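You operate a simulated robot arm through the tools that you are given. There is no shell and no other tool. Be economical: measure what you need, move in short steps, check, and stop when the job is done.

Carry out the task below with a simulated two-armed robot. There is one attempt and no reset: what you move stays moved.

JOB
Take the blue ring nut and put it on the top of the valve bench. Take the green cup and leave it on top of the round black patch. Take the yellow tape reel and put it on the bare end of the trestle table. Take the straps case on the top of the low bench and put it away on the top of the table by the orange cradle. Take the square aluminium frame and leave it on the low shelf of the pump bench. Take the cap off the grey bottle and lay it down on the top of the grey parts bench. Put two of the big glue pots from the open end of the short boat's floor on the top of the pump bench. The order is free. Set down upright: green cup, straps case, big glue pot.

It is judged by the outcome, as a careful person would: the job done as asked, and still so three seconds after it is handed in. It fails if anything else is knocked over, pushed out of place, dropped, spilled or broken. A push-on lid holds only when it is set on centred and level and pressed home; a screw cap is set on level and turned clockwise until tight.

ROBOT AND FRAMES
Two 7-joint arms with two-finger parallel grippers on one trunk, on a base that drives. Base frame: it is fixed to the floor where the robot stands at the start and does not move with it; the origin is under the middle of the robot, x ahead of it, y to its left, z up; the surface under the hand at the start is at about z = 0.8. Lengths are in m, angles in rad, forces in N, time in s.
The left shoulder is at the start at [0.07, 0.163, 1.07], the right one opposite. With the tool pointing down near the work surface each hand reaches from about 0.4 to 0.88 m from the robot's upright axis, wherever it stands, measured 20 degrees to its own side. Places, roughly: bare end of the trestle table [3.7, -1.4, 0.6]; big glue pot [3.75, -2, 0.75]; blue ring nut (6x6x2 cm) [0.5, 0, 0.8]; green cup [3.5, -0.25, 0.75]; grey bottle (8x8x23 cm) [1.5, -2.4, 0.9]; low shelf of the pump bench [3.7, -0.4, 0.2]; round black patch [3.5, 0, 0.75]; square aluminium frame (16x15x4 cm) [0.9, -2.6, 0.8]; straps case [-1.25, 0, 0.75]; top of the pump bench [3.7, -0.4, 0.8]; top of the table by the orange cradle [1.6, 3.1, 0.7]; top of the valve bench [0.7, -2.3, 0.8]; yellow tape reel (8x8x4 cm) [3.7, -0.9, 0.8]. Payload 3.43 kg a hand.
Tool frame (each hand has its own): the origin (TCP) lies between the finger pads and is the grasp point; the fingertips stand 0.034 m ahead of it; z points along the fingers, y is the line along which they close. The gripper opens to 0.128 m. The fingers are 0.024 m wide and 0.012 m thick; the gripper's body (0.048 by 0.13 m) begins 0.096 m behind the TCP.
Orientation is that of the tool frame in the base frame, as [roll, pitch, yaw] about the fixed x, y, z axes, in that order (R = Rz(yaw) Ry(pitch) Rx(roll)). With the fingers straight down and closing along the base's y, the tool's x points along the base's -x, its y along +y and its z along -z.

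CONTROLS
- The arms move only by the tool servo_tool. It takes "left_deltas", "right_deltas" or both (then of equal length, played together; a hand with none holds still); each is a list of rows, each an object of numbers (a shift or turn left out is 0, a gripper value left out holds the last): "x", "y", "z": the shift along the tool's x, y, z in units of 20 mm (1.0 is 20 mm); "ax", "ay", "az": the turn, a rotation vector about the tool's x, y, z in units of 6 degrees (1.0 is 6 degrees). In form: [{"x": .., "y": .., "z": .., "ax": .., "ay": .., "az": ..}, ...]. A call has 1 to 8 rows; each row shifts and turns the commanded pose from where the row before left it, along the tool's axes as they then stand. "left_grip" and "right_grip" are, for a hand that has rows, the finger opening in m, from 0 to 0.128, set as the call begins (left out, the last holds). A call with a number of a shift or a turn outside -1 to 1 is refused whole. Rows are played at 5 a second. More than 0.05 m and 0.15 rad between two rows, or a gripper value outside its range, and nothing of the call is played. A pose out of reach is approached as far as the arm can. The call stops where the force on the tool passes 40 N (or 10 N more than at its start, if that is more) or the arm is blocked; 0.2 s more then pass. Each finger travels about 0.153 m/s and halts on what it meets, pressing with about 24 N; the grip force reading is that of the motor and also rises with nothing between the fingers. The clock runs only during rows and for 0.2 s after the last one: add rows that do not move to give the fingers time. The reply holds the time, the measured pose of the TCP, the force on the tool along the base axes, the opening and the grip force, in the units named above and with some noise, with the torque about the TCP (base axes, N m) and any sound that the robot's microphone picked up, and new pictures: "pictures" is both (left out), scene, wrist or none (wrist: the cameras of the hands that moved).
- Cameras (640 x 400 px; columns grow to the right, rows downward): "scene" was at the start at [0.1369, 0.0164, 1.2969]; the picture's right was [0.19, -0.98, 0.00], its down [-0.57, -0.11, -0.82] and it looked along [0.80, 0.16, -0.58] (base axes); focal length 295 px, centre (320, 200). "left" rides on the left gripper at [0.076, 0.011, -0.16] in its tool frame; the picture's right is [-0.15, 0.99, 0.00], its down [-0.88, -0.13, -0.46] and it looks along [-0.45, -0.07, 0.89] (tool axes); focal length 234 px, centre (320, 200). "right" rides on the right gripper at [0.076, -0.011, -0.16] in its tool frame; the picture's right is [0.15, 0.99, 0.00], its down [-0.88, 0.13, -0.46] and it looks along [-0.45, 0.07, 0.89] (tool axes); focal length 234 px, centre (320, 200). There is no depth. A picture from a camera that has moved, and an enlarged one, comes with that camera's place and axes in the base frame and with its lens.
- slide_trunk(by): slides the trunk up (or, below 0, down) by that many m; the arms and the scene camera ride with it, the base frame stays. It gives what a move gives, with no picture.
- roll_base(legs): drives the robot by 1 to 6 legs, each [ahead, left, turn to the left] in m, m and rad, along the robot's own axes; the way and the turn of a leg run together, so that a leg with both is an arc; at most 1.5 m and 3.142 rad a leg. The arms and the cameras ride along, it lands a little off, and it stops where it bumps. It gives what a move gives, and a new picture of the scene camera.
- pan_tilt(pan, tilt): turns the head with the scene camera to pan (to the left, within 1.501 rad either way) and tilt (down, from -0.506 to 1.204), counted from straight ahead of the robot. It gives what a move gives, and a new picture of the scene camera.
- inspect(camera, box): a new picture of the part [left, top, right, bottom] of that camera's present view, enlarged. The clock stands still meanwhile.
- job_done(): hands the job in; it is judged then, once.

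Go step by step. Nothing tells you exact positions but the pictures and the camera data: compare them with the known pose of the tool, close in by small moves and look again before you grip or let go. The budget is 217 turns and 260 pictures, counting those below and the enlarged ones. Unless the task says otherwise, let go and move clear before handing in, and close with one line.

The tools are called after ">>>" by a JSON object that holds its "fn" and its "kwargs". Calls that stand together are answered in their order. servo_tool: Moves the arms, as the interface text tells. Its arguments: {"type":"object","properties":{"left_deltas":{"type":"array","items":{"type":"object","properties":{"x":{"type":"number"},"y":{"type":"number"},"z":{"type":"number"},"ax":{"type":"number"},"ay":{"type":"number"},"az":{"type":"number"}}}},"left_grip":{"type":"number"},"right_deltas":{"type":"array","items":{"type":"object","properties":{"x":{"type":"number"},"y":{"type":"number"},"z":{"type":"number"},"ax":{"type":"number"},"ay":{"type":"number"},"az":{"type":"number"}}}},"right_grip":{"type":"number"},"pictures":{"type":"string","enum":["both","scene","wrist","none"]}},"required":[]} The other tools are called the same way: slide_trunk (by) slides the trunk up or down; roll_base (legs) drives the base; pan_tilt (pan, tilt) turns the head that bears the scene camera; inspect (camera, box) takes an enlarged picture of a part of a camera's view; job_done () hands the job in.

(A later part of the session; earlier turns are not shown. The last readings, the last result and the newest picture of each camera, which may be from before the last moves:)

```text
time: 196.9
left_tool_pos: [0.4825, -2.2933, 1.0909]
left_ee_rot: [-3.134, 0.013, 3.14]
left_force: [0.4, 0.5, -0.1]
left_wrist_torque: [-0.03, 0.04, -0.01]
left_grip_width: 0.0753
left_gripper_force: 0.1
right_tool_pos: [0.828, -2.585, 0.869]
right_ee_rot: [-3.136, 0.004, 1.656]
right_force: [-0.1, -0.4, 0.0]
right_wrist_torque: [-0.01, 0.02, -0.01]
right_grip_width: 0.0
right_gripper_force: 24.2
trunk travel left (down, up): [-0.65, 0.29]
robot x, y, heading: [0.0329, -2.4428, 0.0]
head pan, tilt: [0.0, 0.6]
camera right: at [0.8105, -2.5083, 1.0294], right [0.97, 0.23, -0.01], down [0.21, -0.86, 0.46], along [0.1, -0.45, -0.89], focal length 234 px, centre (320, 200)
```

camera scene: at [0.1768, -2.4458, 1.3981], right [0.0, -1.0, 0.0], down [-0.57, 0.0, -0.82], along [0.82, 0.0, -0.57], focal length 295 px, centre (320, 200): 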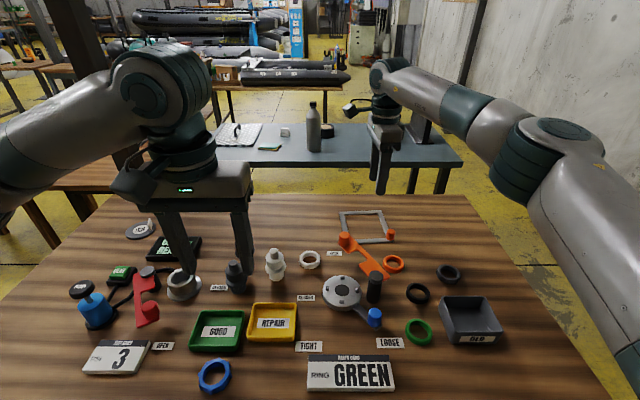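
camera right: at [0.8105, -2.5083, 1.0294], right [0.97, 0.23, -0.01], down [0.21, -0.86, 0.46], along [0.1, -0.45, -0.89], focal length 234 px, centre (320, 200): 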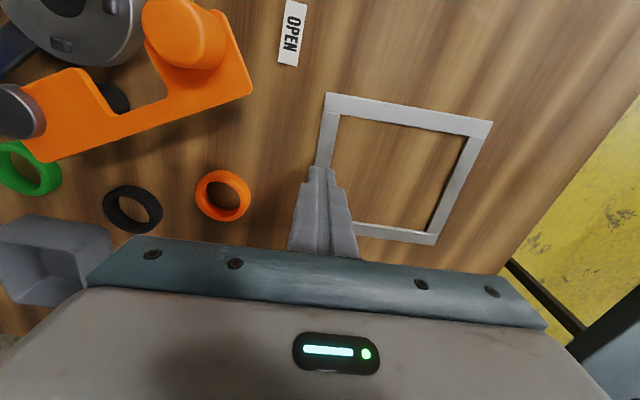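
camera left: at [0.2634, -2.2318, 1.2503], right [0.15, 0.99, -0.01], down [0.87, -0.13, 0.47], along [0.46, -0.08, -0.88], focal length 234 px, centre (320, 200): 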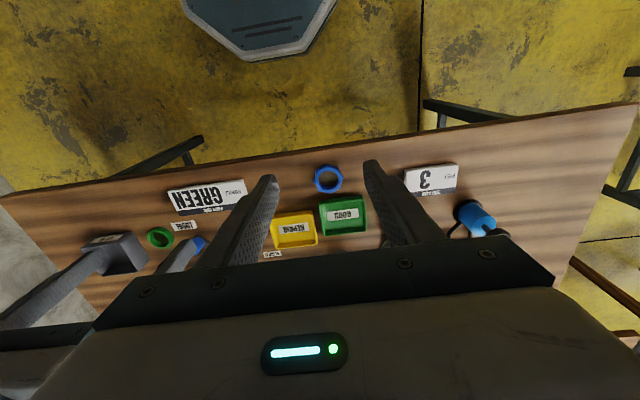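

The bar is a very thin flat; the orange knob on its near-right corner at [0.84, −2.647] is a better handle. I rise, move over it and turn the hand 45° so the frame's weight lies along the closing line.

>>> {"fn": "servo_tool", "kwargs": {"right_deltas": [{"z": -1}, {"z": -1}, {"z": -1}, {"x": -1, "y": 0.33}, {"x": -1}, {"x": -1.0}, {"x": -0.15, "az": -1}, {"az": -1}], "right_grip": 0.07, "pictures": "none"}}

>>> {"fn": "servo_tool", "kwargs": {"right_deltas": [{"az": -1}, {"az": -1}, {"az": -1}, {"az": -1}, {"az": -1}, {"az": -0.5}, {}], "pictures": "wrist"}}

```text
time: 198.7
left_tool_pos: [0.4821, -2.2936, 1.0914]
left_ee_rot: [-3.136, 0.011, 3.14]
left_force: [-0.4, -0.2, 0.1]
left_wrist_torque: [0.0, 0.01, 0.02]
left_grip_width: 0.075
left_gripper_force: 0.1
right_tool_pos: [0.8389, -2.6464, 0.9295]
right_ee_rot: [-3.135, 0.003, 1.866]
right_force: [0.5, -0.4, 0.0]
right_wrist_torque: [0.02, 0.0, 0.0]
right_grip_width: 0.0699
right_gripper_force: 0.0
trunk travel left (down, up): [-0.65, 0.29]
robot x, y, heading: [0.0374, -2.4478, 0.004]
head pan, tilt: [0.0, 0.6]
```

```text
time: 200.3
left_tool_pos: [0.4825, -2.2945, 1.0906]
left_ee_rot: [-3.132, 0.013, 3.14]
left_force: [0.2, -0.2, 0.0]
left_wrist_torque: [-0.03, -0.02, -0.02]
left_grip_width: 0.0749
left_gripper_force: 0.1
right_tool_pos: [0.8393, -2.6455, 0.9293]
right_ee_rot: [-3.136, 0.0, 2.445]
right_force: [0.3, 0.7, -0.1]
right_wrist_torque: [-0.01, 0.05, 0.0]
right_grip_width: 0.0699
right_gripper_force: 0.0
trunk travel left (down, up): [-0.65, 0.29]
robot x, y, heading: [0.0356, -2.4436, 0.005]
head pan, tilt: [0.0, 0.6]
camera right: at [0.775, -2.6049, 1.09], right [0.52, 0.85, -0.01], down [0.76, -0.46, 0.45], along [0.38, -0.24, -0.89], focal length 234 px, centre (320, 200)
```

right: 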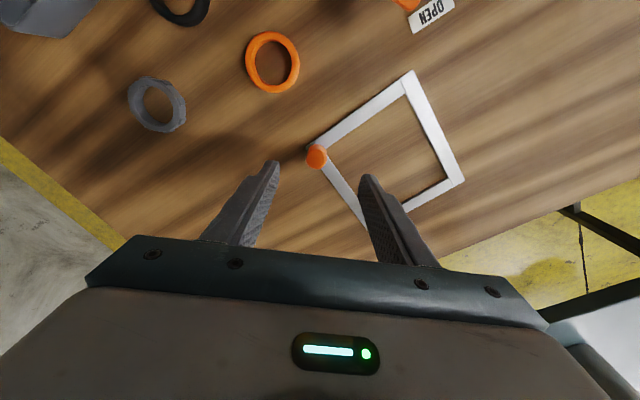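

The knob is centred. I descend and close on it.

>>> {"fn": "servo_tool", "kwargs": {"right_deltas": [{"z": 1}, {"z": 1}, {"z": 1}, {"z": 1}, {"z": 0.3}, {}], "pictures": "wrist"}}

>>> {"fn": "servo_tool", "kwargs": {"right_deltas": [{}, {}, {}], "right_grip": 0.0, "pictures": "wrist"}}

```text
time: 201.7
left_tool_pos: [0.4813, -2.2936, 1.0901]
left_ee_rot: [-3.134, 0.012, 3.14]
left_force: [-0.5, 0.0, -0.8]
left_wrist_torque: [0.0, 0.02, 0.0]
left_grip_width: 0.075
left_gripper_force: 0.1
right_tool_pos: [0.839, -2.6466, 0.8435]
right_ee_rot: [-3.135, 0.0, 2.443]
right_force: [-0.3, 0.4, -0.1]
right_wrist_torque: [-0.04, 0.01, 0.01]
right_grip_width: 0.0701
right_gripper_force: 0.0
trunk travel left (down, up): [-0.65, 0.29]
robot x, y, heading: [0.0366, -2.4445, -0.001]
head pan, tilt: [0.0, 0.6]
camera right: at [0.7743, -2.6051, 1.0045], right [0.52, 0.85, -0.01], down [0.76, -0.46, 0.45], along [0.38, -0.24, -0.89], focal length 234 px, centre (320, 200)
```

right: 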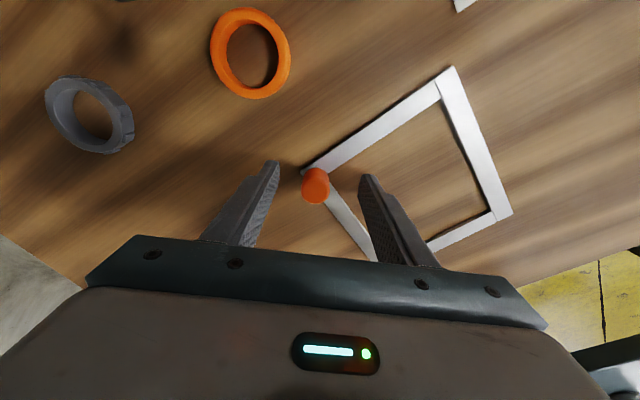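

```text
time: 202.5
left_tool_pos: [0.483, -2.2928, 1.0913]
left_ee_rot: [-3.135, 0.012, 3.138]
left_force: [-0.1, 0.4, 0.0]
left_wrist_torque: [-0.01, 0.02, 0.0]
left_grip_width: 0.075
left_gripper_force: 0.0
right_tool_pos: [0.8382, -2.6478, 0.844]
right_ee_rot: [-3.132, 0.0, 2.444]
right_force: [0.3, 0.8, 0.6]
right_wrist_torque: [0.27, -0.24, -0.05]
right_grip_width: 0.0232
right_gripper_force: 24.3
trunk travel left (down, up): [-0.65, 0.29]
robot x, y, heading: [0.0356, -2.4469, 0.001]
head pan, tilt: [0.0, 0.6]
camera right: at [0.7742, -2.6051, 1.0048], right [0.52, 0.85, -0.01], down [0.76, -0.46, 0.45], along [0.38, -0.24, -0.89], focal length 234 px, centre (320, 200)
```

right: 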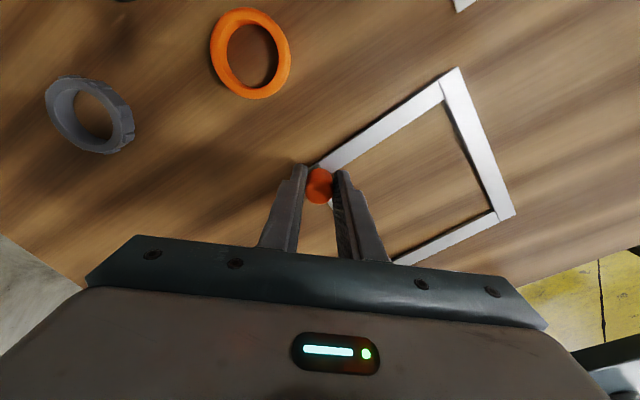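

Gripped at 0.023 m. I lift slowly.

>>> {"fn": "servo_tool", "kwargs": {"right_deltas": [{"z": -0.3}, {"z": -0.5}, {"z": -0.7}, {"z": -1}, {"z": -1}, {"z": -1}, {"z": -1}, {"z": -1}], "pictures": "both"}}

```text
time: 204.3
left_tool_pos: [0.4827, -2.2938, 1.0914]
left_ee_rot: [-3.132, 0.012, 3.141]
left_force: [-1.6, -0.6, 0.5]
left_wrist_torque: [0.01, 0.0, -0.02]
left_grip_width: 0.0748
left_gripper_force: 0.0
right_tool_pos: [0.8384, -2.6472, 0.9742]
right_ee_rot: [-3.133, -0.002, 2.444]
right_force: [0.3, 0.9, -2.1]
right_wrist_torque: [-0.12, 0.08, 0.0]
right_grip_width: 0.0232
right_gripper_force: 24.1
trunk travel left (down, up): [-0.65, 0.29]
robot x, y, heading: [0.0368, -2.4431, 0.002]
head pan, tilt: [0.0, 0.6]
camera scene: at [0.1759, -2.4452, 1.3981], right [0.0, -1.0, 0.0], down [-0.57, 0.0, -0.82], along [0.82, 0.0, -0.57], focal length 295 px, centre (320, 200)
camera right: at [0.7741, -2.6051, 1.1346], right [0.52, 0.85, -0.01], down [0.76, -0.46, 0.45], along [0.38, -0.24, -0.89], focal length 234 px, centre (320, 200)
```

scene: 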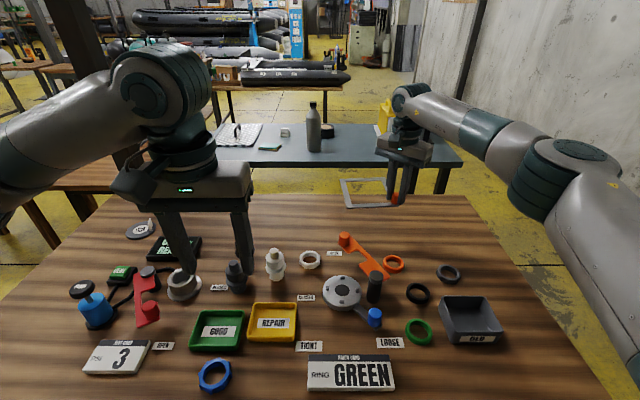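
right: 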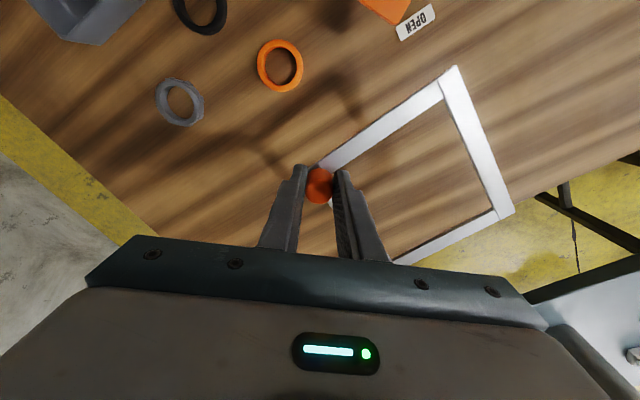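

The frame is held level. I raise and retract it toward me, then back off from the bench.

>>> {"fn": "servo_tool", "kwargs": {"right_deltas": [{"z": -1}, {"z": -1}, {"z": -1}, {"z": -1}, {"x": 0.766, "y": -0.643}, {"x": 0.766, "y": -0.643}, {"x": 0.766, "y": -0.643}, {"x": 0.766, "y": -0.643}], "pictures": "none"}}

>>> {"fn": "servo_tool", "kwargs": {"right_deltas": [{"x": 0.766, "y": -0.643}, {"x": 0.766, "y": -0.643}, {"x": 0.766, "y": -0.643}, {"x": 0.766, "y": -0.643}, {"x": 0.766, "y": -0.643}, {"x": 0.766, "y": -0.643}, {"x": 0.766, "y": -0.643}, {"x": 0.766, "y": -0.643}], "pictures": "none"}}

>>> {"fn": "roll_base", "kwargs": {"legs": [[-0.4, 0, 0], [0, 1.25, 0]]}}

>>> {"fn": "pan_tilt", "kwargs": {"pan": -0.2, "tilt": 0.35}}

```text
time: 206.1
left_tool_pos: [0.4814, -2.2942, 1.0917]
left_ee_rot: [-3.135, 0.012, 3.141]
left_force: [0.0, -0.5, -0.6]
left_wrist_torque: [0.01, -0.01, -0.01]
left_grip_width: 0.075
left_gripper_force: 0.1
right_tool_pos: [0.7575, -2.6464, 1.0555]
right_ee_rot: [-3.138, -0.001, 2.442]
right_force: [-0.3, -0.1, -0.7]
right_wrist_torque: [-0.07, 0.1, 0.01]
right_grip_width: 0.0229
right_gripper_force: 24.2
trunk travel left (down, up): [-0.65, 0.29]
robot x, y, heading: [0.036, -2.4458, 0.005]
head pan, tilt: [0.0, 0.6]
```

```text
time: 207.9
left_tool_pos: [0.4821, -2.2954, 1.0904]
left_ee_rot: [-3.135, 0.012, 3.14]
left_force: [-0.5, 0.6, 0.4]
left_wrist_torque: [-0.02, 0.0, -0.02]
left_grip_width: 0.0751
left_gripper_force: 0.1
right_tool_pos: [0.6012, -2.6469, 1.0549]
right_ee_rot: [-3.136, -0.001, 2.444]
right_force: [-0.6, -0.5, -1.6]
right_wrist_torque: [-0.07, 0.07, 0.0]
right_grip_width: 0.0229
right_gripper_force: 24.3
trunk travel left (down, up): [-0.65, 0.29]
robot x, y, heading: [0.0347, -2.4483, -0.001]
head pan, tilt: [0.0, 0.6]
```

```text
time: 216.3
left_tool_pos: [0.0809, -1.0508, 1.0907]
left_ee_rot: [-3.135, 0.012, 3.135]
left_force: [-0.3, -0.5, 0.8]
left_wrist_torque: [-0.01, -0.01, 0.03]
left_grip_width: 0.0749
left_gripper_force: 0.1
right_tool_pos: [0.1971, -1.4043, 1.054]
right_ee_rot: [-3.134, -0.001, 2.438]
right_force: [-0.7, -0.1, -1.6]
right_wrist_torque: [-0.1, 0.03, 0.02]
right_grip_width: 0.0228
right_gripper_force: 24.1
trunk travel left (down, up): [-0.65, 0.29]
robot x, y, heading: [-0.3646, -1.1996, 0.002]
head pan, tilt: [0.0, 0.6]
camera scene: at [-0.2261, -1.2018, 1.3981], right [0.0, -1.0, 0.0], down [-0.57, 0.0, -0.82], along [0.82, 0.0, -0.57], focal length 295 px, centre (320, 200)
```

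scene: 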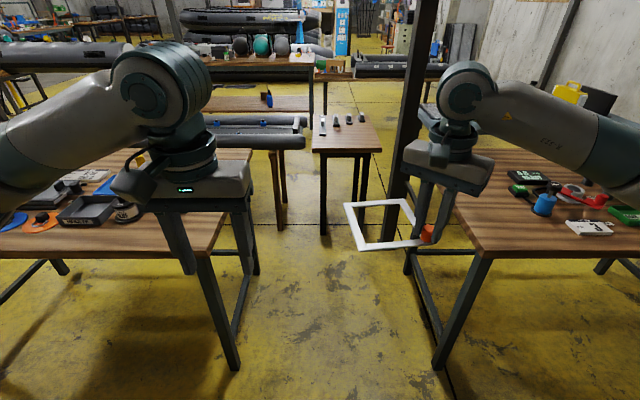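

```text
time: 217.1
left_tool_pos: [0.0807, -1.0513, 1.091]
left_ee_rot: [-3.135, 0.012, 3.132]
left_force: [0.7, -0.2, 0.3]
left_wrist_torque: [0.0, -0.01, -0.04]
left_grip_width: 0.0751
left_gripper_force: 0.0
right_tool_pos: [0.1994, -1.4048, 1.0545]
right_ee_rot: [-3.135, -0.003, 2.438]
right_force: [-0.6, 0.0, -1.2]
right_wrist_torque: [-0.09, 0.07, -0.01]
right_grip_width: 0.0232
right_gripper_force: 24.1
trunk travel left (down, up): [-0.65, 0.29]
robot x, y, heading: [-0.3633, -1.2033, -0.0]
head pan, tilt: [-0.201, 0.351]
camera scene: at [-0.2232, -1.2204, 1.4208], right [-0.2, -0.98, 0.0], down [-0.34, 0.07, -0.94], along [0.92, -0.19, -0.34], focal length 295 px, centre (320, 200)
```

scene: 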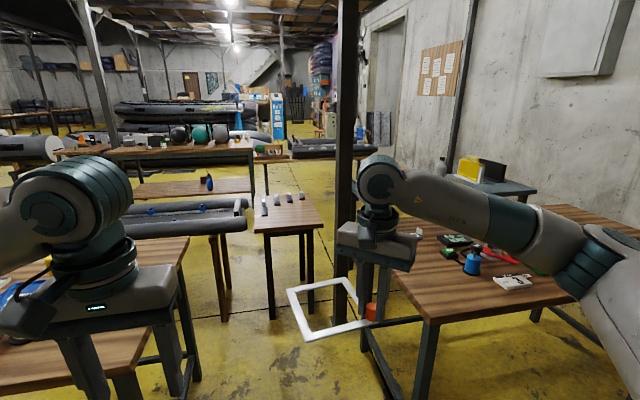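

The row of pillar, small table and boats blocks passage here. I check the northern passage near y ≈ 0.7–1.3 instead.

>>> {"fn": "roll_base", "kwargs": {"legs": [[0, 1.0, 0], [0, 0.95, 0]]}}

>>> {"fn": "pan_tilt", "kwargs": {"pan": 0.15, "tilt": 0.45}}

```text
time: 226.8
left_tool_pos: [0.0749, 0.9002, 1.0897]
left_ee_rot: [-3.135, 0.011, -3.13]
left_force: [-0.5, 0.2, -1.0]
left_wrist_torque: [0.03, -0.01, -0.01]
left_grip_width: 0.0749
left_gripper_force: 0.1
right_tool_pos: [0.1985, 0.5513, 1.0543]
right_ee_rot: [-3.136, -0.001, 2.458]
right_force: [0.3, 0.6, -1.5]
right_wrist_torque: [-0.07, 0.03, 0.0]
right_grip_width: 0.0228
right_gripper_force: 24.1
trunk travel left (down, up): [-0.65, 0.29]
robot x, y, heading: [-0.367, 0.7422, 0.019]
head pan, tilt: [-0.201, 0.351]
camera scene: at [-0.2261, 0.7271, 1.4208], right [-0.18, -0.98, 0.0], down [-0.34, 0.06, -0.94], along [0.92, -0.17, -0.34], focal length 295 px, centre (320, 200)
```

scene: 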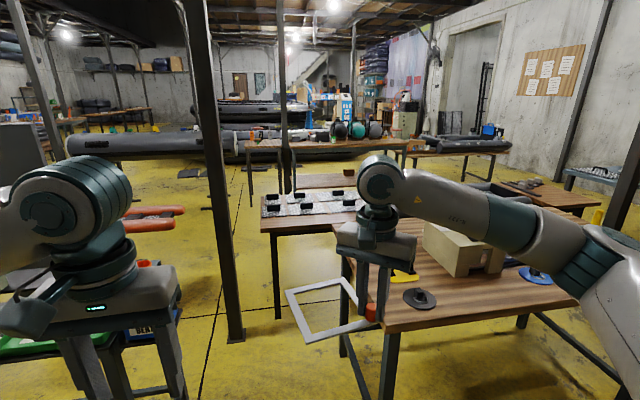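

```text
time: 227.6
left_tool_pos: [0.0741, 0.9022, 1.0916]
left_ee_rot: [-3.135, 0.013, -3.131]
left_force: [-1.1, 0.6, 0.6]
left_wrist_torque: [0.0, 0.0, 0.02]
left_grip_width: 0.0751
left_gripper_force: 0.0
right_tool_pos: [0.1972, 0.5508, 1.0549]
right_ee_rot: [-3.134, -0.003, 2.457]
right_force: [0.8, 0.5, -1.8]
right_wrist_torque: [-0.06, 0.07, 0.02]
right_grip_width: 0.0228
right_gripper_force: 23.8
trunk travel left (down, up): [-0.65, 0.29]
robot x, y, heading: [-0.3689, 0.7436, 0.02]
head pan, tilt: [0.15, 0.45]
camera scene: at [-0.227, 0.7591, 1.4117], right [0.17, -0.99, 0.0], down [-0.43, -0.07, -0.9], along [0.89, 0.15, -0.44], focal length 295 px, centre (320, 200)
```

scene: 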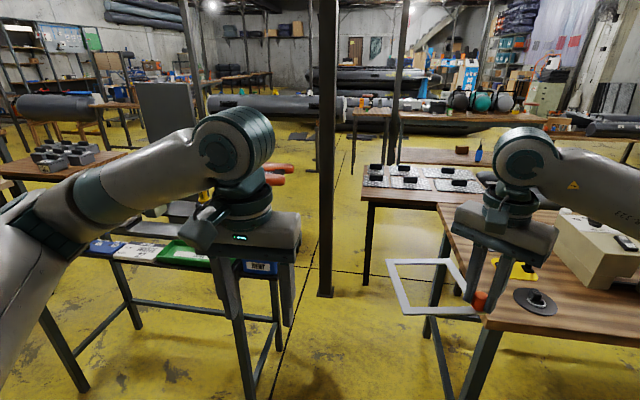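

The crossing here is blocked too (pillar at [1.25, 0.98], rack and tables). I explore the north end of the aisle.

>>> {"fn": "roll_base", "kwargs": {"legs": [[0, 0, 1.55], [1.4, 0, 0], [1.3, 0, 0]]}}

>>> {"fn": "pan_tilt", "kwargs": {"pan": -0.6, "tilt": 0.35}}

```text
time: 244.4
left_tool_pos: [-0.6502, 3.8377, 1.0913]
left_ee_rot: [-3.137, 0.012, -1.515]
left_force: [-0.1, 0.3, 0.0]
left_wrist_torque: [0.01, -0.02, -0.02]
left_grip_width: 0.0749
left_gripper_force: 0.1
right_tool_pos: [-0.3062, 3.9781, 1.0545]
right_ee_rot: [-3.133, -0.001, -2.212]
right_force: [0.0, 0.2, -1.1]
right_wrist_torque: [-0.07, -0.1, 0.04]
right_grip_width: 0.0227
right_gripper_force: 24.7
trunk travel left (down, up): [-0.65, 0.29]
robot x, y, heading: [-0.4737, 3.4038, 1.631]
head pan, tilt: [0.15, 0.45]
camera scene: at [-0.4946, 3.5425, 1.4116], right [0.98, 0.21, 0.0], down [0.09, -0.43, -0.9], along [-0.19, 0.88, -0.44], focal length 295 px, centre (320, 200)
```

scene: 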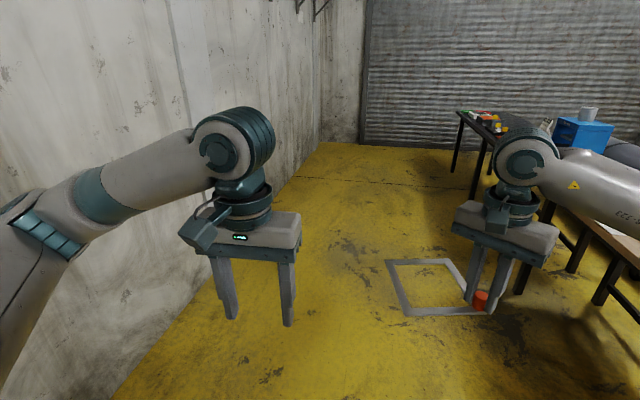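

```text
time: 245.5
left_tool_pos: [-0.6498, 3.8383, 1.0911]
left_ee_rot: [-3.134, 0.012, -1.514]
left_force: [0.8, 0.6, 0.4]
left_wrist_torque: [-0.03, 0.01, 0.0]
left_grip_width: 0.0748
left_gripper_force: 0.1
right_tool_pos: [-0.3051, 3.9785, 1.0542]
right_ee_rot: [-3.135, -0.002, -2.213]
right_force: [-0.5, -0.5, -1.8]
right_wrist_torque: [-0.08, -0.1, 0.01]
right_grip_width: 0.0227
right_gripper_force: 23.9
trunk travel left (down, up): [-0.65, 0.29]
robot x, y, heading: [-0.474, 3.4024, 1.63]
head pan, tilt: [-0.6, 0.351]
camera scene: at [-0.4276, 3.5326, 1.4208], right [0.86, -0.51, 0.0], down [-0.18, -0.3, -0.94], along [0.48, 0.81, -0.34], focal length 295 px, centre (320, 200)
```

scene: 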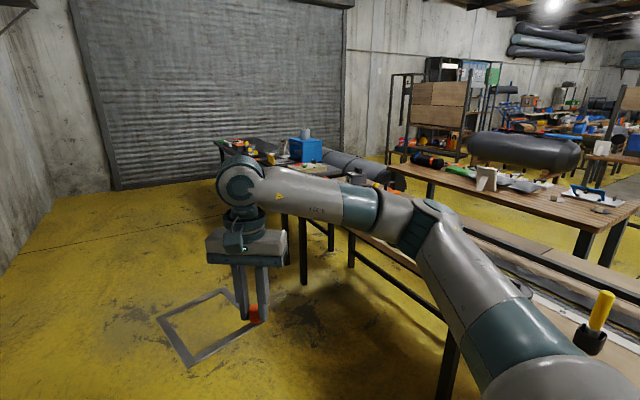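

I continue north to look past the end of this row of tables.

>>> {"fn": "roll_base", "kwargs": {"legs": [[0, 0, -0.08], [1.4, 0, 0], [0.9, 0, 0]]}}

>>> {"fn": "pan_tilt", "kwargs": {"pan": -1.1, "tilt": 0.35}}

```text
time: 257.1
left_tool_pos: [-0.5798, 6.1108, 1.0914]
left_ee_rot: [-3.133, 0.013, -1.588]
left_force: [0.3, 0.0, -0.1]
left_wrist_torque: [0.0, 0.0, 0.02]
left_grip_width: 0.0751
left_gripper_force: 0.1
right_tool_pos: [-0.2241, 6.226, 1.0549]
right_ee_rot: [-3.134, 0.0, -2.282]
right_force: [-0.8, 0.4, -1.5]
right_wrist_torque: [-0.07, -0.08, -0.01]
right_grip_width: 0.0229
right_gripper_force: 24.2
trunk travel left (down, up): [-0.65, 0.29]
robot x, y, heading: [-0.4336, 5.6625, 1.561]
head pan, tilt: [-0.6, 0.351]
camera scene: at [-0.3797, 5.7899, 1.4209], right [0.82, -0.57, 0.0], down [-0.2, -0.28, -0.94], along [0.54, 0.77, -0.34], focal length 295 px, centre (320, 200)
```

scene: 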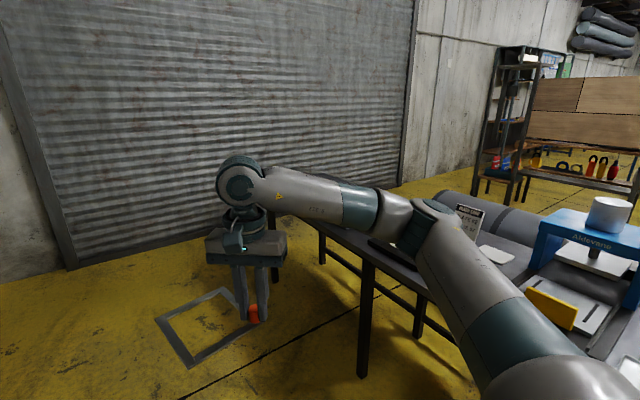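

```text
time: 258.0
left_tool_pos: [-0.5793, 6.1103, 1.092]
left_ee_rot: [-3.134, 0.013, -1.586]
left_force: [0.3, 0.5, -0.2]
left_wrist_torque: [-0.02, 0.0, -0.02]
left_grip_width: 0.075
left_gripper_force: 0.1
right_tool_pos: [-0.2261, 6.2244, 1.0543]
right_ee_rot: [-3.135, -0.001, -2.283]
right_force: [0.0, -0.6, -1.9]
right_wrist_torque: [-0.04, -0.07, 0.01]
right_grip_width: 0.023
right_gripper_force: 24.1
trunk travel left (down, up): [-0.65, 0.29]
robot x, y, heading: [-0.4347, 5.6639, 1.559]
head pan, tilt: [-1.1, 0.351]
camera scene: at [-0.3497, 5.7549, 1.4209], right [0.45, -0.9, 0.0], down [-0.31, -0.15, -0.94], along [0.84, 0.42, -0.34], focal length 295 px, centre (320, 200)
```

scene: 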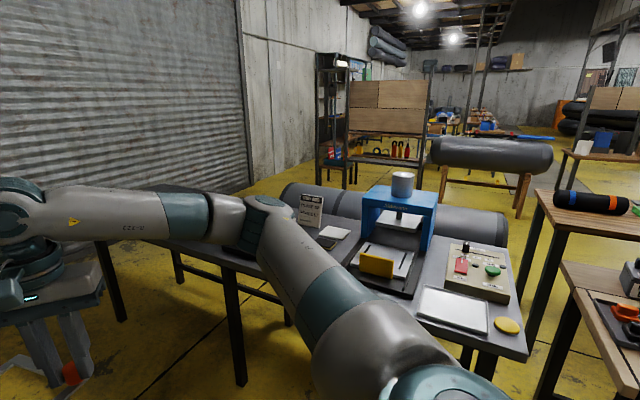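

There is room to pass between the press table's north end (y ≈ 7.7) and the roller door (y ≈ 8.9). I go that way.

>>> {"fn": "roll_base", "kwargs": {"legs": [[1.1, 0, 0], [1.0, 0, 0], [0, 0, -1.56]]}}

>>> {"fn": "pan_tilt", "kwargs": {"pan": 0.0, "tilt": 0.45}}

```text
time: 272.3
left_tool_pos: [-0.0092, 7.9202, 1.0913]
left_ee_rot: [-3.137, 0.012, -3.136]
left_force: [0.2, -0.1, 0.5]
left_wrist_torque: [0.03, 0.01, -0.01]
left_grip_width: 0.0749
left_gripper_force: 0.0
right_tool_pos: [0.1134, 7.5679, 1.0544]
right_ee_rot: [-3.134, -0.003, 2.449]
right_force: [0.1, 0.0, -2.0]
right_wrist_torque: [-0.08, 0.08, -0.06]
right_grip_width: 0.0229
right_gripper_force: 24.0
trunk travel left (down, up): [-0.65, 0.29]
robot x, y, heading: [-0.4541, 7.7658, 0.011]
head pan, tilt: [-1.1, 0.351]
camera scene: at [-0.3591, 7.682, 1.4209], right [-0.89, -0.46, 0.0], down [-0.16, 0.3, -0.94], along [0.44, -0.83, -0.34], focal length 295 px, centre (320, 200)
```

scene: 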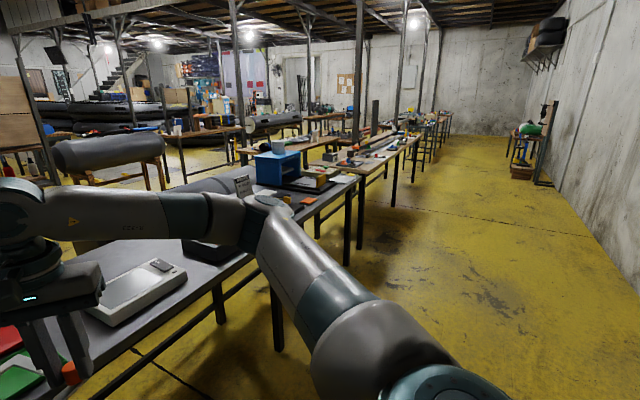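

```text
time: 273.6
left_tool_pos: [-0.0096, 7.9196, 1.0923]
left_ee_rot: [-3.136, 0.014, -3.133]
left_force: [-0.4, 0.5, 0.5]
left_wrist_torque: [-0.01, 0.0, 0.03]
left_grip_width: 0.0751
left_gripper_force: 0.1
right_tool_pos: [0.1128, 7.5691, 1.0535]
right_ee_rot: [-3.134, -0.002, 2.449]
right_force: [-0.5, 0.1, -2.0]
right_wrist_torque: [-0.09, 0.08, -0.02]
right_grip_width: 0.0228
right_gripper_force: 23.9
trunk travel left (down, up): [-0.65, 0.29]
robot x, y, heading: [-0.4552, 7.766, 0.012]
head pan, tilt: [0.0, 0.45]
camera scene: at [-0.3104, 7.7655, 1.4116], right [0.01, -1.0, 0.0], down [-0.44, 0.0, -0.9], along [0.9, 0.01, -0.44], focal length 295 px, centre (320, 200)
```

scene: 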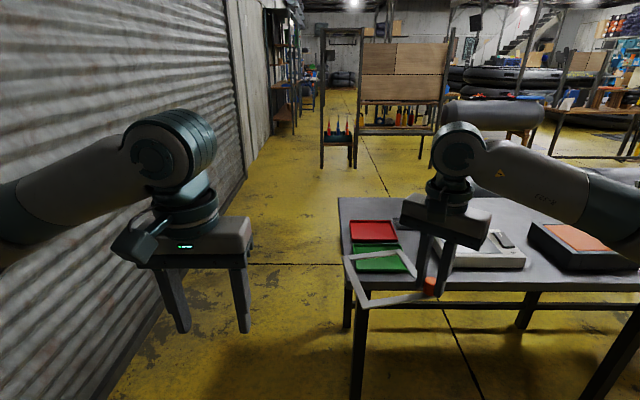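

The passage along the roller door is about 1.08 m wide. I strafe left to y ≈ 8.17 and drive east.

>>> {"fn": "roll_base", "kwargs": {"legs": [[0, 0.4, -0.012], [1.2, 0, 0], [1.1, 0, 0]]}}

>>> {"fn": "pan_tilt", "kwargs": {"pan": -0.8, "tilt": 0.35}}

```text
time: 287.1
left_tool_pos: [2.299, 8.3221, 1.0926]
left_ee_rot: [-3.135, 0.012, 3.128]
left_force: [0.2, 0.2, 0.6]
left_wrist_torque: [0.03, -0.02, -0.01]
left_grip_width: 0.0747
left_gripper_force: 0.2
right_tool_pos: [2.4162, 7.9673, 1.0541]
right_ee_rot: [-3.135, -0.003, 2.432]
right_force: [-0.1, 0.3, -2.1]
right_wrist_torque: [-0.09, 0.05, 0.0]
right_grip_width: 0.023
right_gripper_force: 24.2
trunk travel left (down, up): [-0.65, 0.29]
robot x, y, heading: [1.8538, 8.1776, -0.009]
head pan, tilt: [0.0, 0.45]
camera scene: at [1.9961, 8.1741, 1.4116], right [-0.01, -1.0, 0.0], down [-0.44, 0.0, -0.9], along [0.9, -0.01, -0.44], focal length 295 px, centre (320, 200)
```

scene: 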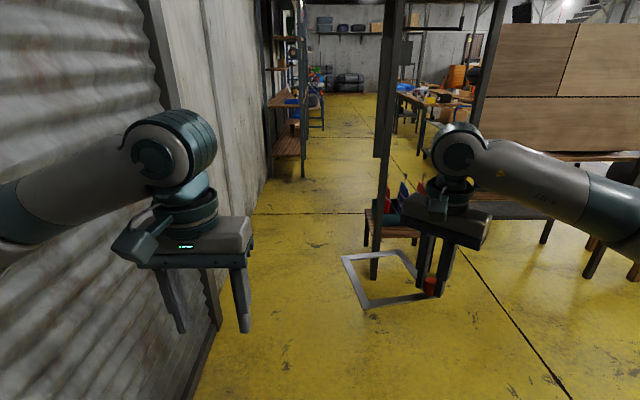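

```text
time: 288.2
left_tool_pos: [2.3004, 8.322, 1.0913]
left_ee_rot: [-3.133, 0.011, 3.129]
left_force: [-0.3, 0.2, -0.5]
left_wrist_torque: [0.0, -0.02, -0.01]
left_grip_width: 0.075
left_gripper_force: 0.0
right_tool_pos: [2.4154, 7.9672, 1.0544]
right_ee_rot: [-3.135, -0.001, 2.43]
right_force: [0.1, -0.3, -1.7]
right_wrist_torque: [-0.05, 0.07, -0.01]
right_grip_width: 0.023
right_gripper_force: 23.7
trunk travel left (down, up): [-0.65, 0.29]
robot x, y, heading: [1.8538, 8.1735, -0.008]
head pan, tilt: [-0.799, 0.351]
camera scene: at [1.9686, 8.1076, 1.4208], right [-0.72, -0.69, 0.0], down [-0.24, 0.25, -0.94], along [0.65, -0.68, -0.34], focal length 295 px, centre (320, 200)
```

scene: 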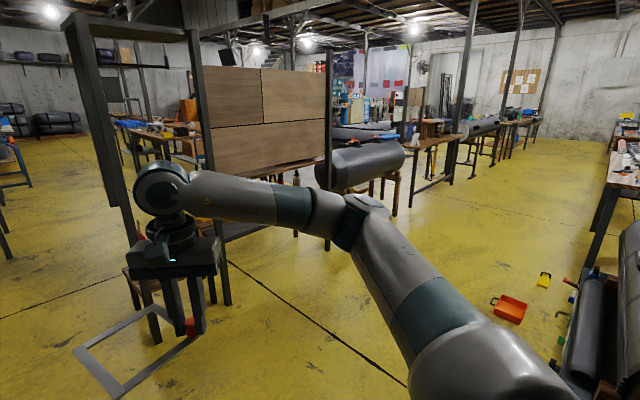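

A wide aisle leads south at x ≈ 2.7. I drive on, turn right and go south.

>>> {"fn": "roll_base", "kwargs": {"legs": [[0.8, 0, 0], [0, 0, -1.56], [1.4, 0, 0], [1.4, 0, 0]]}}

>>> {"fn": "pan_tilt", "kwargs": {"pan": 0.0, "tilt": 0.4}}

```text
time: 309.6
left_tool_pos: [2.8617, 4.9058, 1.0922]
left_ee_rot: [-3.133, 0.011, 1.608]
left_force: [-0.6, 0.4, -0.4]
left_wrist_torque: [0.02, -0.02, 0.02]
left_grip_width: 0.0751
left_gripper_force: 0.1
right_tool_pos: [2.5152, 4.7718, 1.0547]
right_ee_rot: [-3.134, 0.0, 0.913]
right_force: [-0.4, -0.5, -1.8]
right_wrist_torque: [0.09, 0.1, -0.03]
right_grip_width: 0.0227
right_gripper_force: 23.7
trunk travel left (down, up): [-0.65, 0.29]
robot x, y, heading: [2.6933, 5.3478, -1.53]
head pan, tilt: [-0.799, 0.351]
camera scene: at [2.6312, 5.2246, 1.4209], right [-0.73, 0.69, 0.0], down [0.24, 0.25, -0.94], along [-0.64, -0.68, -0.34], focal length 295 px, centre (320, 200)
```

scene: 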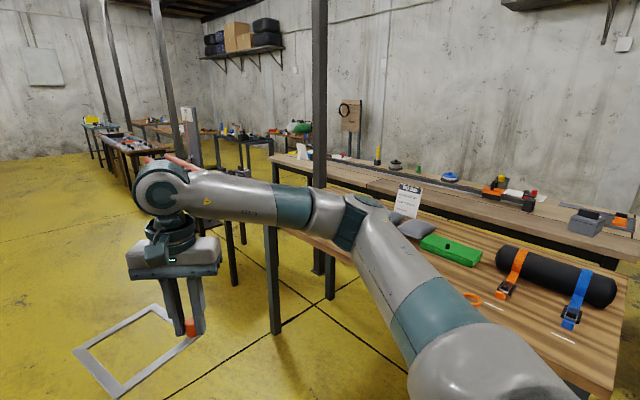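

```text
time: 310.7
left_tool_pos: [2.8616, 4.905, 1.091]
left_ee_rot: [-3.135, 0.011, 1.609]
left_force: [0.1, 0.0, 0.7]
left_wrist_torque: [0.05, 0.01, 0.02]
left_grip_width: 0.0751
left_gripper_force: 0.0
right_tool_pos: [2.5158, 4.7716, 1.0542]
right_ee_rot: [-3.134, -0.002, 0.913]
right_force: [-0.2, -0.8, -1.8]
right_wrist_torque: [0.08, 0.1, -0.02]
right_grip_width: 0.0228
right_gripper_force: 23.4
trunk travel left (down, up): [-0.65, 0.29]
robot x, y, heading: [2.6885, 5.3412, -1.528]
head pan, tilt: [0.0, 0.4]
camera scene: at [2.699, 5.1997, 1.4163], right [-1.0, -0.04, 0.0], down [-0.02, 0.39, -0.92], along [0.04, -0.92, -0.39], focal length 295 px, centre (320, 200)
```

scene: 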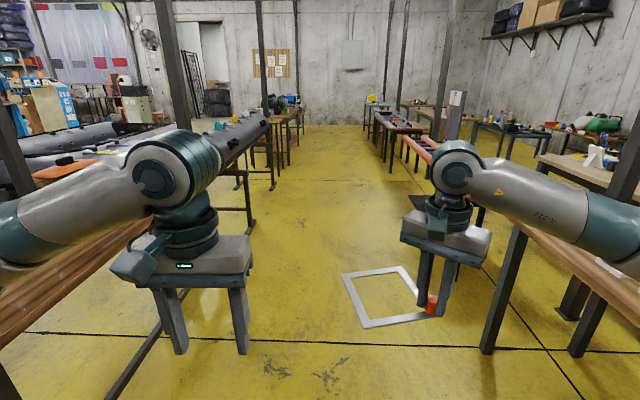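

A clear straight aisle runs south at x ≈ 2.65 between the rows. I follow it to the pump bench.

>>> {"fn": "roll_base", "kwargs": {"legs": [[0, 0, -0.04], [1.4, 0, 0], [1.4, 0, 0], [1.4, 0, 0], [1.3, 0, 0]]}}

>>> {"fn": "pan_tilt", "kwargs": {"pan": 1.2, "tilt": 0.45}}

```text
time: 337.5
left_tool_pos: [2.8589, -0.6216, 1.0908]
left_ee_rot: [-3.134, 0.011, 1.598]
left_force: [-0.7, -0.2, 0.6]
left_wrist_torque: [0.0, 0.0, 0.01]
left_grip_width: 0.0751
left_gripper_force: 0.1
right_tool_pos: [2.5089, -0.7502, 1.0549]
right_ee_rot: [-3.134, -0.001, 0.901]
right_force: [0.4, 0.4, -1.7]
right_wrist_torque: [0.09, 0.08, 0.02]
right_grip_width: 0.0227
right_gripper_force: 24.0
trunk travel left (down, up): [-0.65, 0.29]
robot x, y, heading: [2.6937, -0.1776, -1.542]
head pan, tilt: [0.0, 0.4]
camera scene: at [2.6991, -0.3245, 1.4163], right [-1.0, -0.03, 0.0], down [-0.01, 0.39, -0.92], along [0.03, -0.92, -0.39], focal length 295 px, centre (320, 200)
```

scene: 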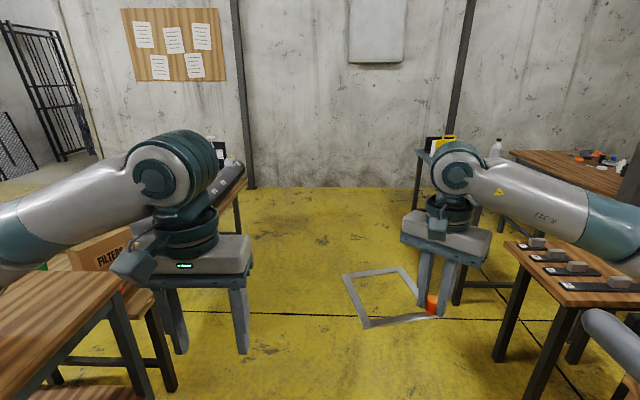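

```text
time: 338.9
left_tool_pos: [2.8577, -0.6207, 1.0917]
left_ee_rot: [-3.135, 0.013, 1.598]
left_force: [0.6, -0.6, -0.6]
left_wrist_torque: [-0.01, 0.0, 0.01]
left_grip_width: 0.075
left_gripper_force: 0.1
right_tool_pos: [2.5085, -0.7498, 1.0546]
right_ee_rot: [-3.134, -0.002, 0.902]
right_force: [0.3, -1.0, -1.8]
right_wrist_torque: [0.06, 0.08, 0.0]
right_grip_width: 0.023
right_gripper_force: 23.8
trunk travel left (down, up): [-0.65, 0.29]
robot x, y, heading: [2.6947, -0.1796, -1.542]
head pan, tilt: [1.201, 0.45]
camera scene: at [2.7829, -0.2625, 1.4117], right [-0.33, -0.94, 0.0], down [-0.41, 0.15, -0.9], along [0.85, -0.3, -0.44], focal length 295 px, centre (320, 200)
```

scene: 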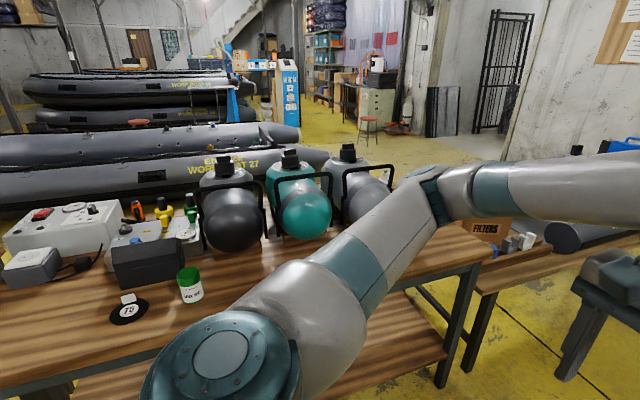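

I'm beside the pump bench. I turn to face it (+x).

>>> {"fn": "roll_base", "kwargs": {"legs": [[0, 0, 1.54]]}}

>>> {"fn": "pan_tilt", "kwargs": {"pan": 0.0, "tilt": 0.75}}

```text
time: 343.0
left_tool_pos: [3.1389, -0.0266, 1.091]
left_ee_rot: [-3.135, 0.013, -3.139]
left_force: [0.5, -0.1, 0.7]
left_wrist_torque: [0.0, -0.02, 0.02]
left_grip_width: 0.0751
left_gripper_force: 0.0
right_tool_pos: [3.2593, -0.3786, 1.0548]
right_ee_rot: [-3.137, -0.002, 2.449]
right_force: [-0.4, -0.2, -1.4]
right_wrist_torque: [-0.11, 0.09, 0.06]
right_grip_width: 0.0229
right_gripper_force: 24.0
trunk travel left (down, up): [-0.65, 0.29]
robot x, y, heading: [2.6945, -0.1789, 0.01]
head pan, tilt: [1.201, 0.45]
camera scene: at [2.7779, -0.095, 1.4117], right [0.94, -0.35, 0.0], down [-0.15, -0.41, -0.9], along [0.32, 0.84, -0.44], focal length 295 px, centre (320, 200)
```

scene: 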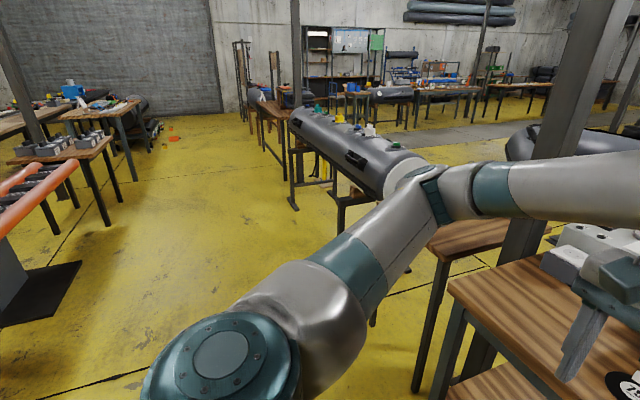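

```text
time: 344.4
left_tool_pos: [3.1389, -0.0271, 1.0915]
left_ee_rot: [-3.135, 0.011, -3.139]
left_force: [0.4, -0.5, 0.1]
left_wrist_torque: [-0.01, -0.01, 0.0]
left_grip_width: 0.0752
left_gripper_force: 0.1
right_tool_pos: [3.2605, -0.3792, 1.0534]
right_ee_rot: [-3.136, -0.002, 2.45]
right_force: [-0.1, 0.3, -1.8]
right_wrist_torque: [-0.07, 0.07, 0.0]
right_grip_width: 0.0228
right_gripper_force: 23.7
trunk travel left (down, up): [-0.65, 0.29]
robot x, y, heading: [2.6945, -0.1802, 0.007]
head pan, tilt: [0.0, 0.75]
camera scene: at [2.8282, -0.1803, 1.3852], right [0.01, -1.0, 0.0], down [-0.68, -0.01, -0.73], along [0.73, 0.01, -0.68], focal length 295 px, centre (320, 200)
```

scene: 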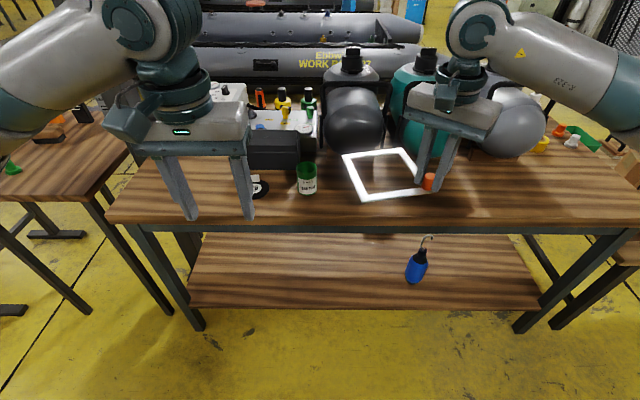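

The low shelf spans x ≥ 3.43 at z ≈ 0.2, bare except a blue bottle near [3.55, −0.61]. I back up, retract the left hand, and lower the trunk so I can slide the frame in.

>>> {"fn": "roll_base", "kwargs": {"legs": [[-0.16, 0.05, 0]]}}

>>> {"fn": "slide_trunk", "kwargs": {"by": -0.58}}

>>> {"fn": "servo_tool", "kwargs": {"left_deltas": [{"x": 1}, {"x": 1}, {"x": 1}, {"x": 1}, {}, {}, {}, {}], "right_deltas": [{"z": 1}, {"z": 1}, {"z": 1}, {"z": 1}, {"z": 1}, {"z": 1}, {"z": 1}, {"z": 1}], "pictures": "both"}}

```text
time: 345.9
left_tool_pos: [2.9773, 0.0225, 1.0915]
left_ee_rot: [-3.136, 0.013, -3.141]
left_force: [-0.3, 0.0, -0.8]
left_wrist_torque: [-0.03, -0.03, 0.02]
left_grip_width: 0.0751
left_gripper_force: 0.0
right_tool_pos: [3.1002, -0.3301, 1.0538]
right_ee_rot: [-3.134, -0.001, 2.447]
right_force: [0.8, -0.4, -1.4]
right_wrist_torque: [-0.14, 0.05, 0.01]
right_grip_width: 0.0231
right_gripper_force: 24.3
trunk travel left (down, up): [-0.65, 0.29]
robot x, y, heading: [2.5331, -0.1327, 0.007]
head pan, tilt: [0.0, 0.75]
camera scene: at [2.6677, -0.1315, 1.3851], right [0.01, -1.0, 0.0], down [-0.68, 0.0, -0.73], along [0.73, 0.01, -0.68], focal length 295 px, centre (320, 200)
```

scene: 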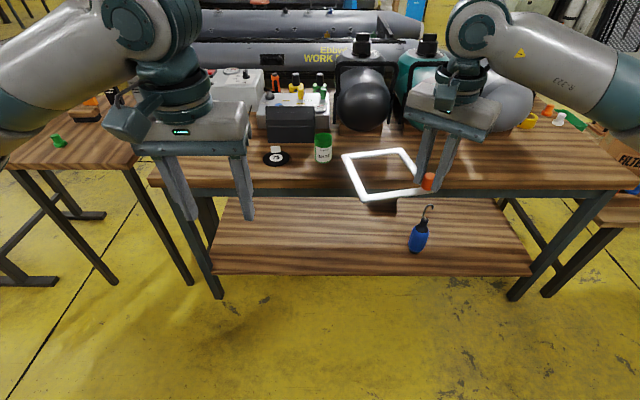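

```text
refused: -0.58 is not a number from -0.4 to 0.4
```

```text
time: 347.7
left_tool_pos: [2.8976, 0.022, 1.0887]
left_ee_rot: [-3.134, 0.011, -3.139]
left_force: [-0.4, 0.7, -0.1]
left_wrist_torque: [-0.03, 0.0, -0.03]
left_grip_width: 0.0751
left_gripper_force: 0.1
right_tool_pos: [3.0983, -0.3323, 0.8942]
right_ee_rot: [-3.134, -0.002, 2.446]
right_force: [-0.2, 0.0, -2.5]
right_wrist_torque: [-0.05, 0.07, 0.0]
right_grip_width: 0.0231
right_gripper_force: 23.7
trunk travel left (down, up): [-0.65, 0.29]
robot x, y, heading: [2.5344, -0.132, 0.009]
head pan, tilt: [0.0, 0.75]
camera scene: at [2.6679, -0.1316, 1.3852], right [0.01, -1.0, 0.0], down [-0.68, 0.0, -0.73], along [0.73, 0.01, -0.68], focal length 295 px, centre (320, 200)
camera right: at [3.0341, -0.2908, 1.054], right [0.52, 0.85, -0.01], down [0.76, -0.46, 0.45], along [0.38, -0.24, -0.89], focal length 234 px, centre (320, 200)
camera left: at [2.8205, 0.0343, 1.2489], right [0.14, 0.99, -0.01], down [0.88, -0.13, 0.47], along [0.46, -0.07, -0.88], focal length 234 px, centre (320, 200)
```

scene: 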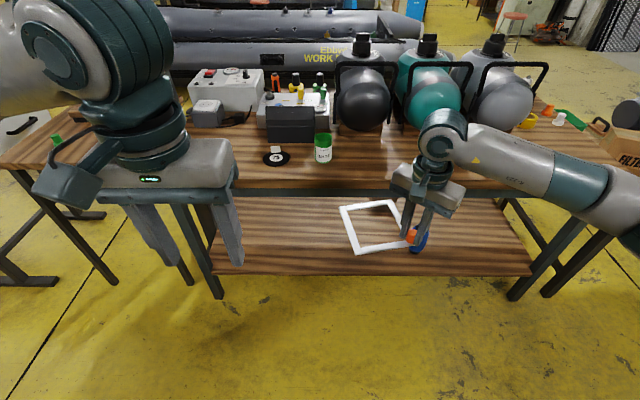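
right: 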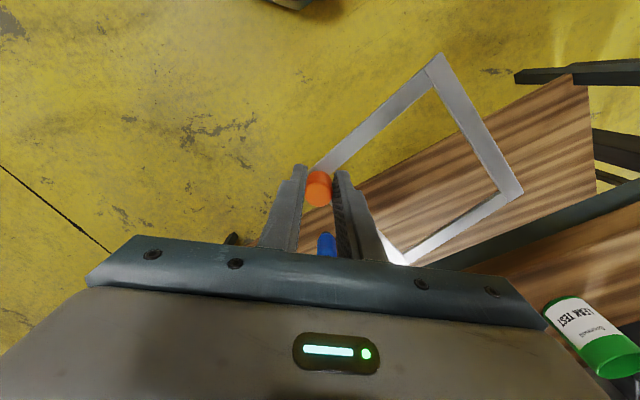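
left: 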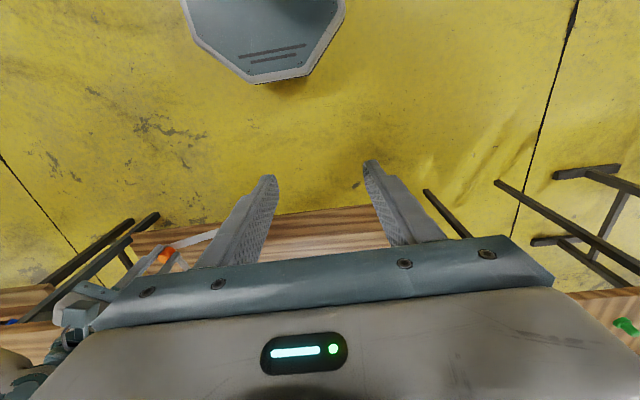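

The lift is limited to 0.4 per call; I lower the trunk in two steps.

>>> {"fn": "slide_trunk", "kwargs": {"by": -0.4}}

>>> {"fn": "slide_trunk", "kwargs": {"by": -0.18}}

>>> {"fn": "pan_tilt", "kwargs": {"pan": -0.3, "tilt": 0.5}}

```text
time: 351.5
left_tool_pos: [2.8977, 0.022, 0.6898]
left_ee_rot: [-3.134, 0.012, -3.139]
left_force: [1.1, -0.1, -0.9]
left_wrist_torque: [0.02, 0.0, 0.01]
left_grip_width: 0.0749
left_gripper_force: 0.1
right_tool_pos: [3.0989, -0.3327, 0.4946]
right_ee_rot: [-3.135, 0.0, 2.447]
right_force: [1.1, -0.1, -1.2]
right_wrist_torque: [-0.1, 0.04, -0.02]
right_grip_width: 0.0232
right_gripper_force: 23.6
trunk travel left (down, up): [-0.25, 0.69]
robot x, y, heading: [2.5325, -0.1288, 0.011]
head pan, tilt: [0.0, 0.75]
```

```text
time: 353.5
left_tool_pos: [2.8983, 0.0213, 0.5104]
left_ee_rot: [-3.135, 0.011, 3.141]
left_force: [-0.8, 0.0, 0.3]
left_wrist_torque: [0.0, -0.02, 0.01]
left_grip_width: 0.0747
left_gripper_force: 0.1
right_tool_pos: [3.0983, -0.3316, 0.3147]
right_ee_rot: [-3.135, -0.001, 2.447]
right_force: [-0.3, -0.2, -1.5]
right_wrist_torque: [-0.09, 0.07, -0.01]
right_grip_width: 0.023
right_gripper_force: 23.7
trunk travel left (down, up): [-0.07, 0.87]
robot x, y, heading: [2.5352, -0.1285, 0.009]
head pan, tilt: [0.0, 0.75]
```

```text
time: 354.3
left_tool_pos: [2.8982, 0.0219, 0.5107]
left_ee_rot: [-3.135, 0.012, -3.14]
left_force: [1.1, 0.9, 1.0]
left_wrist_torque: [-0.01, 0.03, 0.01]
left_grip_width: 0.0747
left_gripper_force: 0.2
right_tool_pos: [3.098, -0.3311, 0.3143]
right_ee_rot: [-3.135, -0.002, 2.447]
right_force: [-0.9, 0.3, -1.7]
right_wrist_torque: [-0.07, 0.09, 0.0]
right_grip_width: 0.0227
right_gripper_force: 23.8
trunk travel left (down, up): [-0.07, 0.87]
robot x, y, heading: [2.5355, -0.1303, 0.006]
head pan, tilt: [-0.3, 0.499]
camera scene: at [2.6715, -0.1582, 0.8271], right [-0.29, -0.96, 0.0], down [-0.46, 0.14, -0.88], along [0.84, -0.25, -0.48], focal length 295 px, centre (320, 200)
```

scene: 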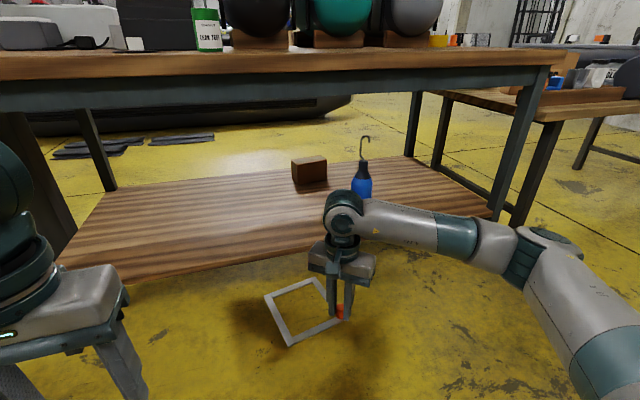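

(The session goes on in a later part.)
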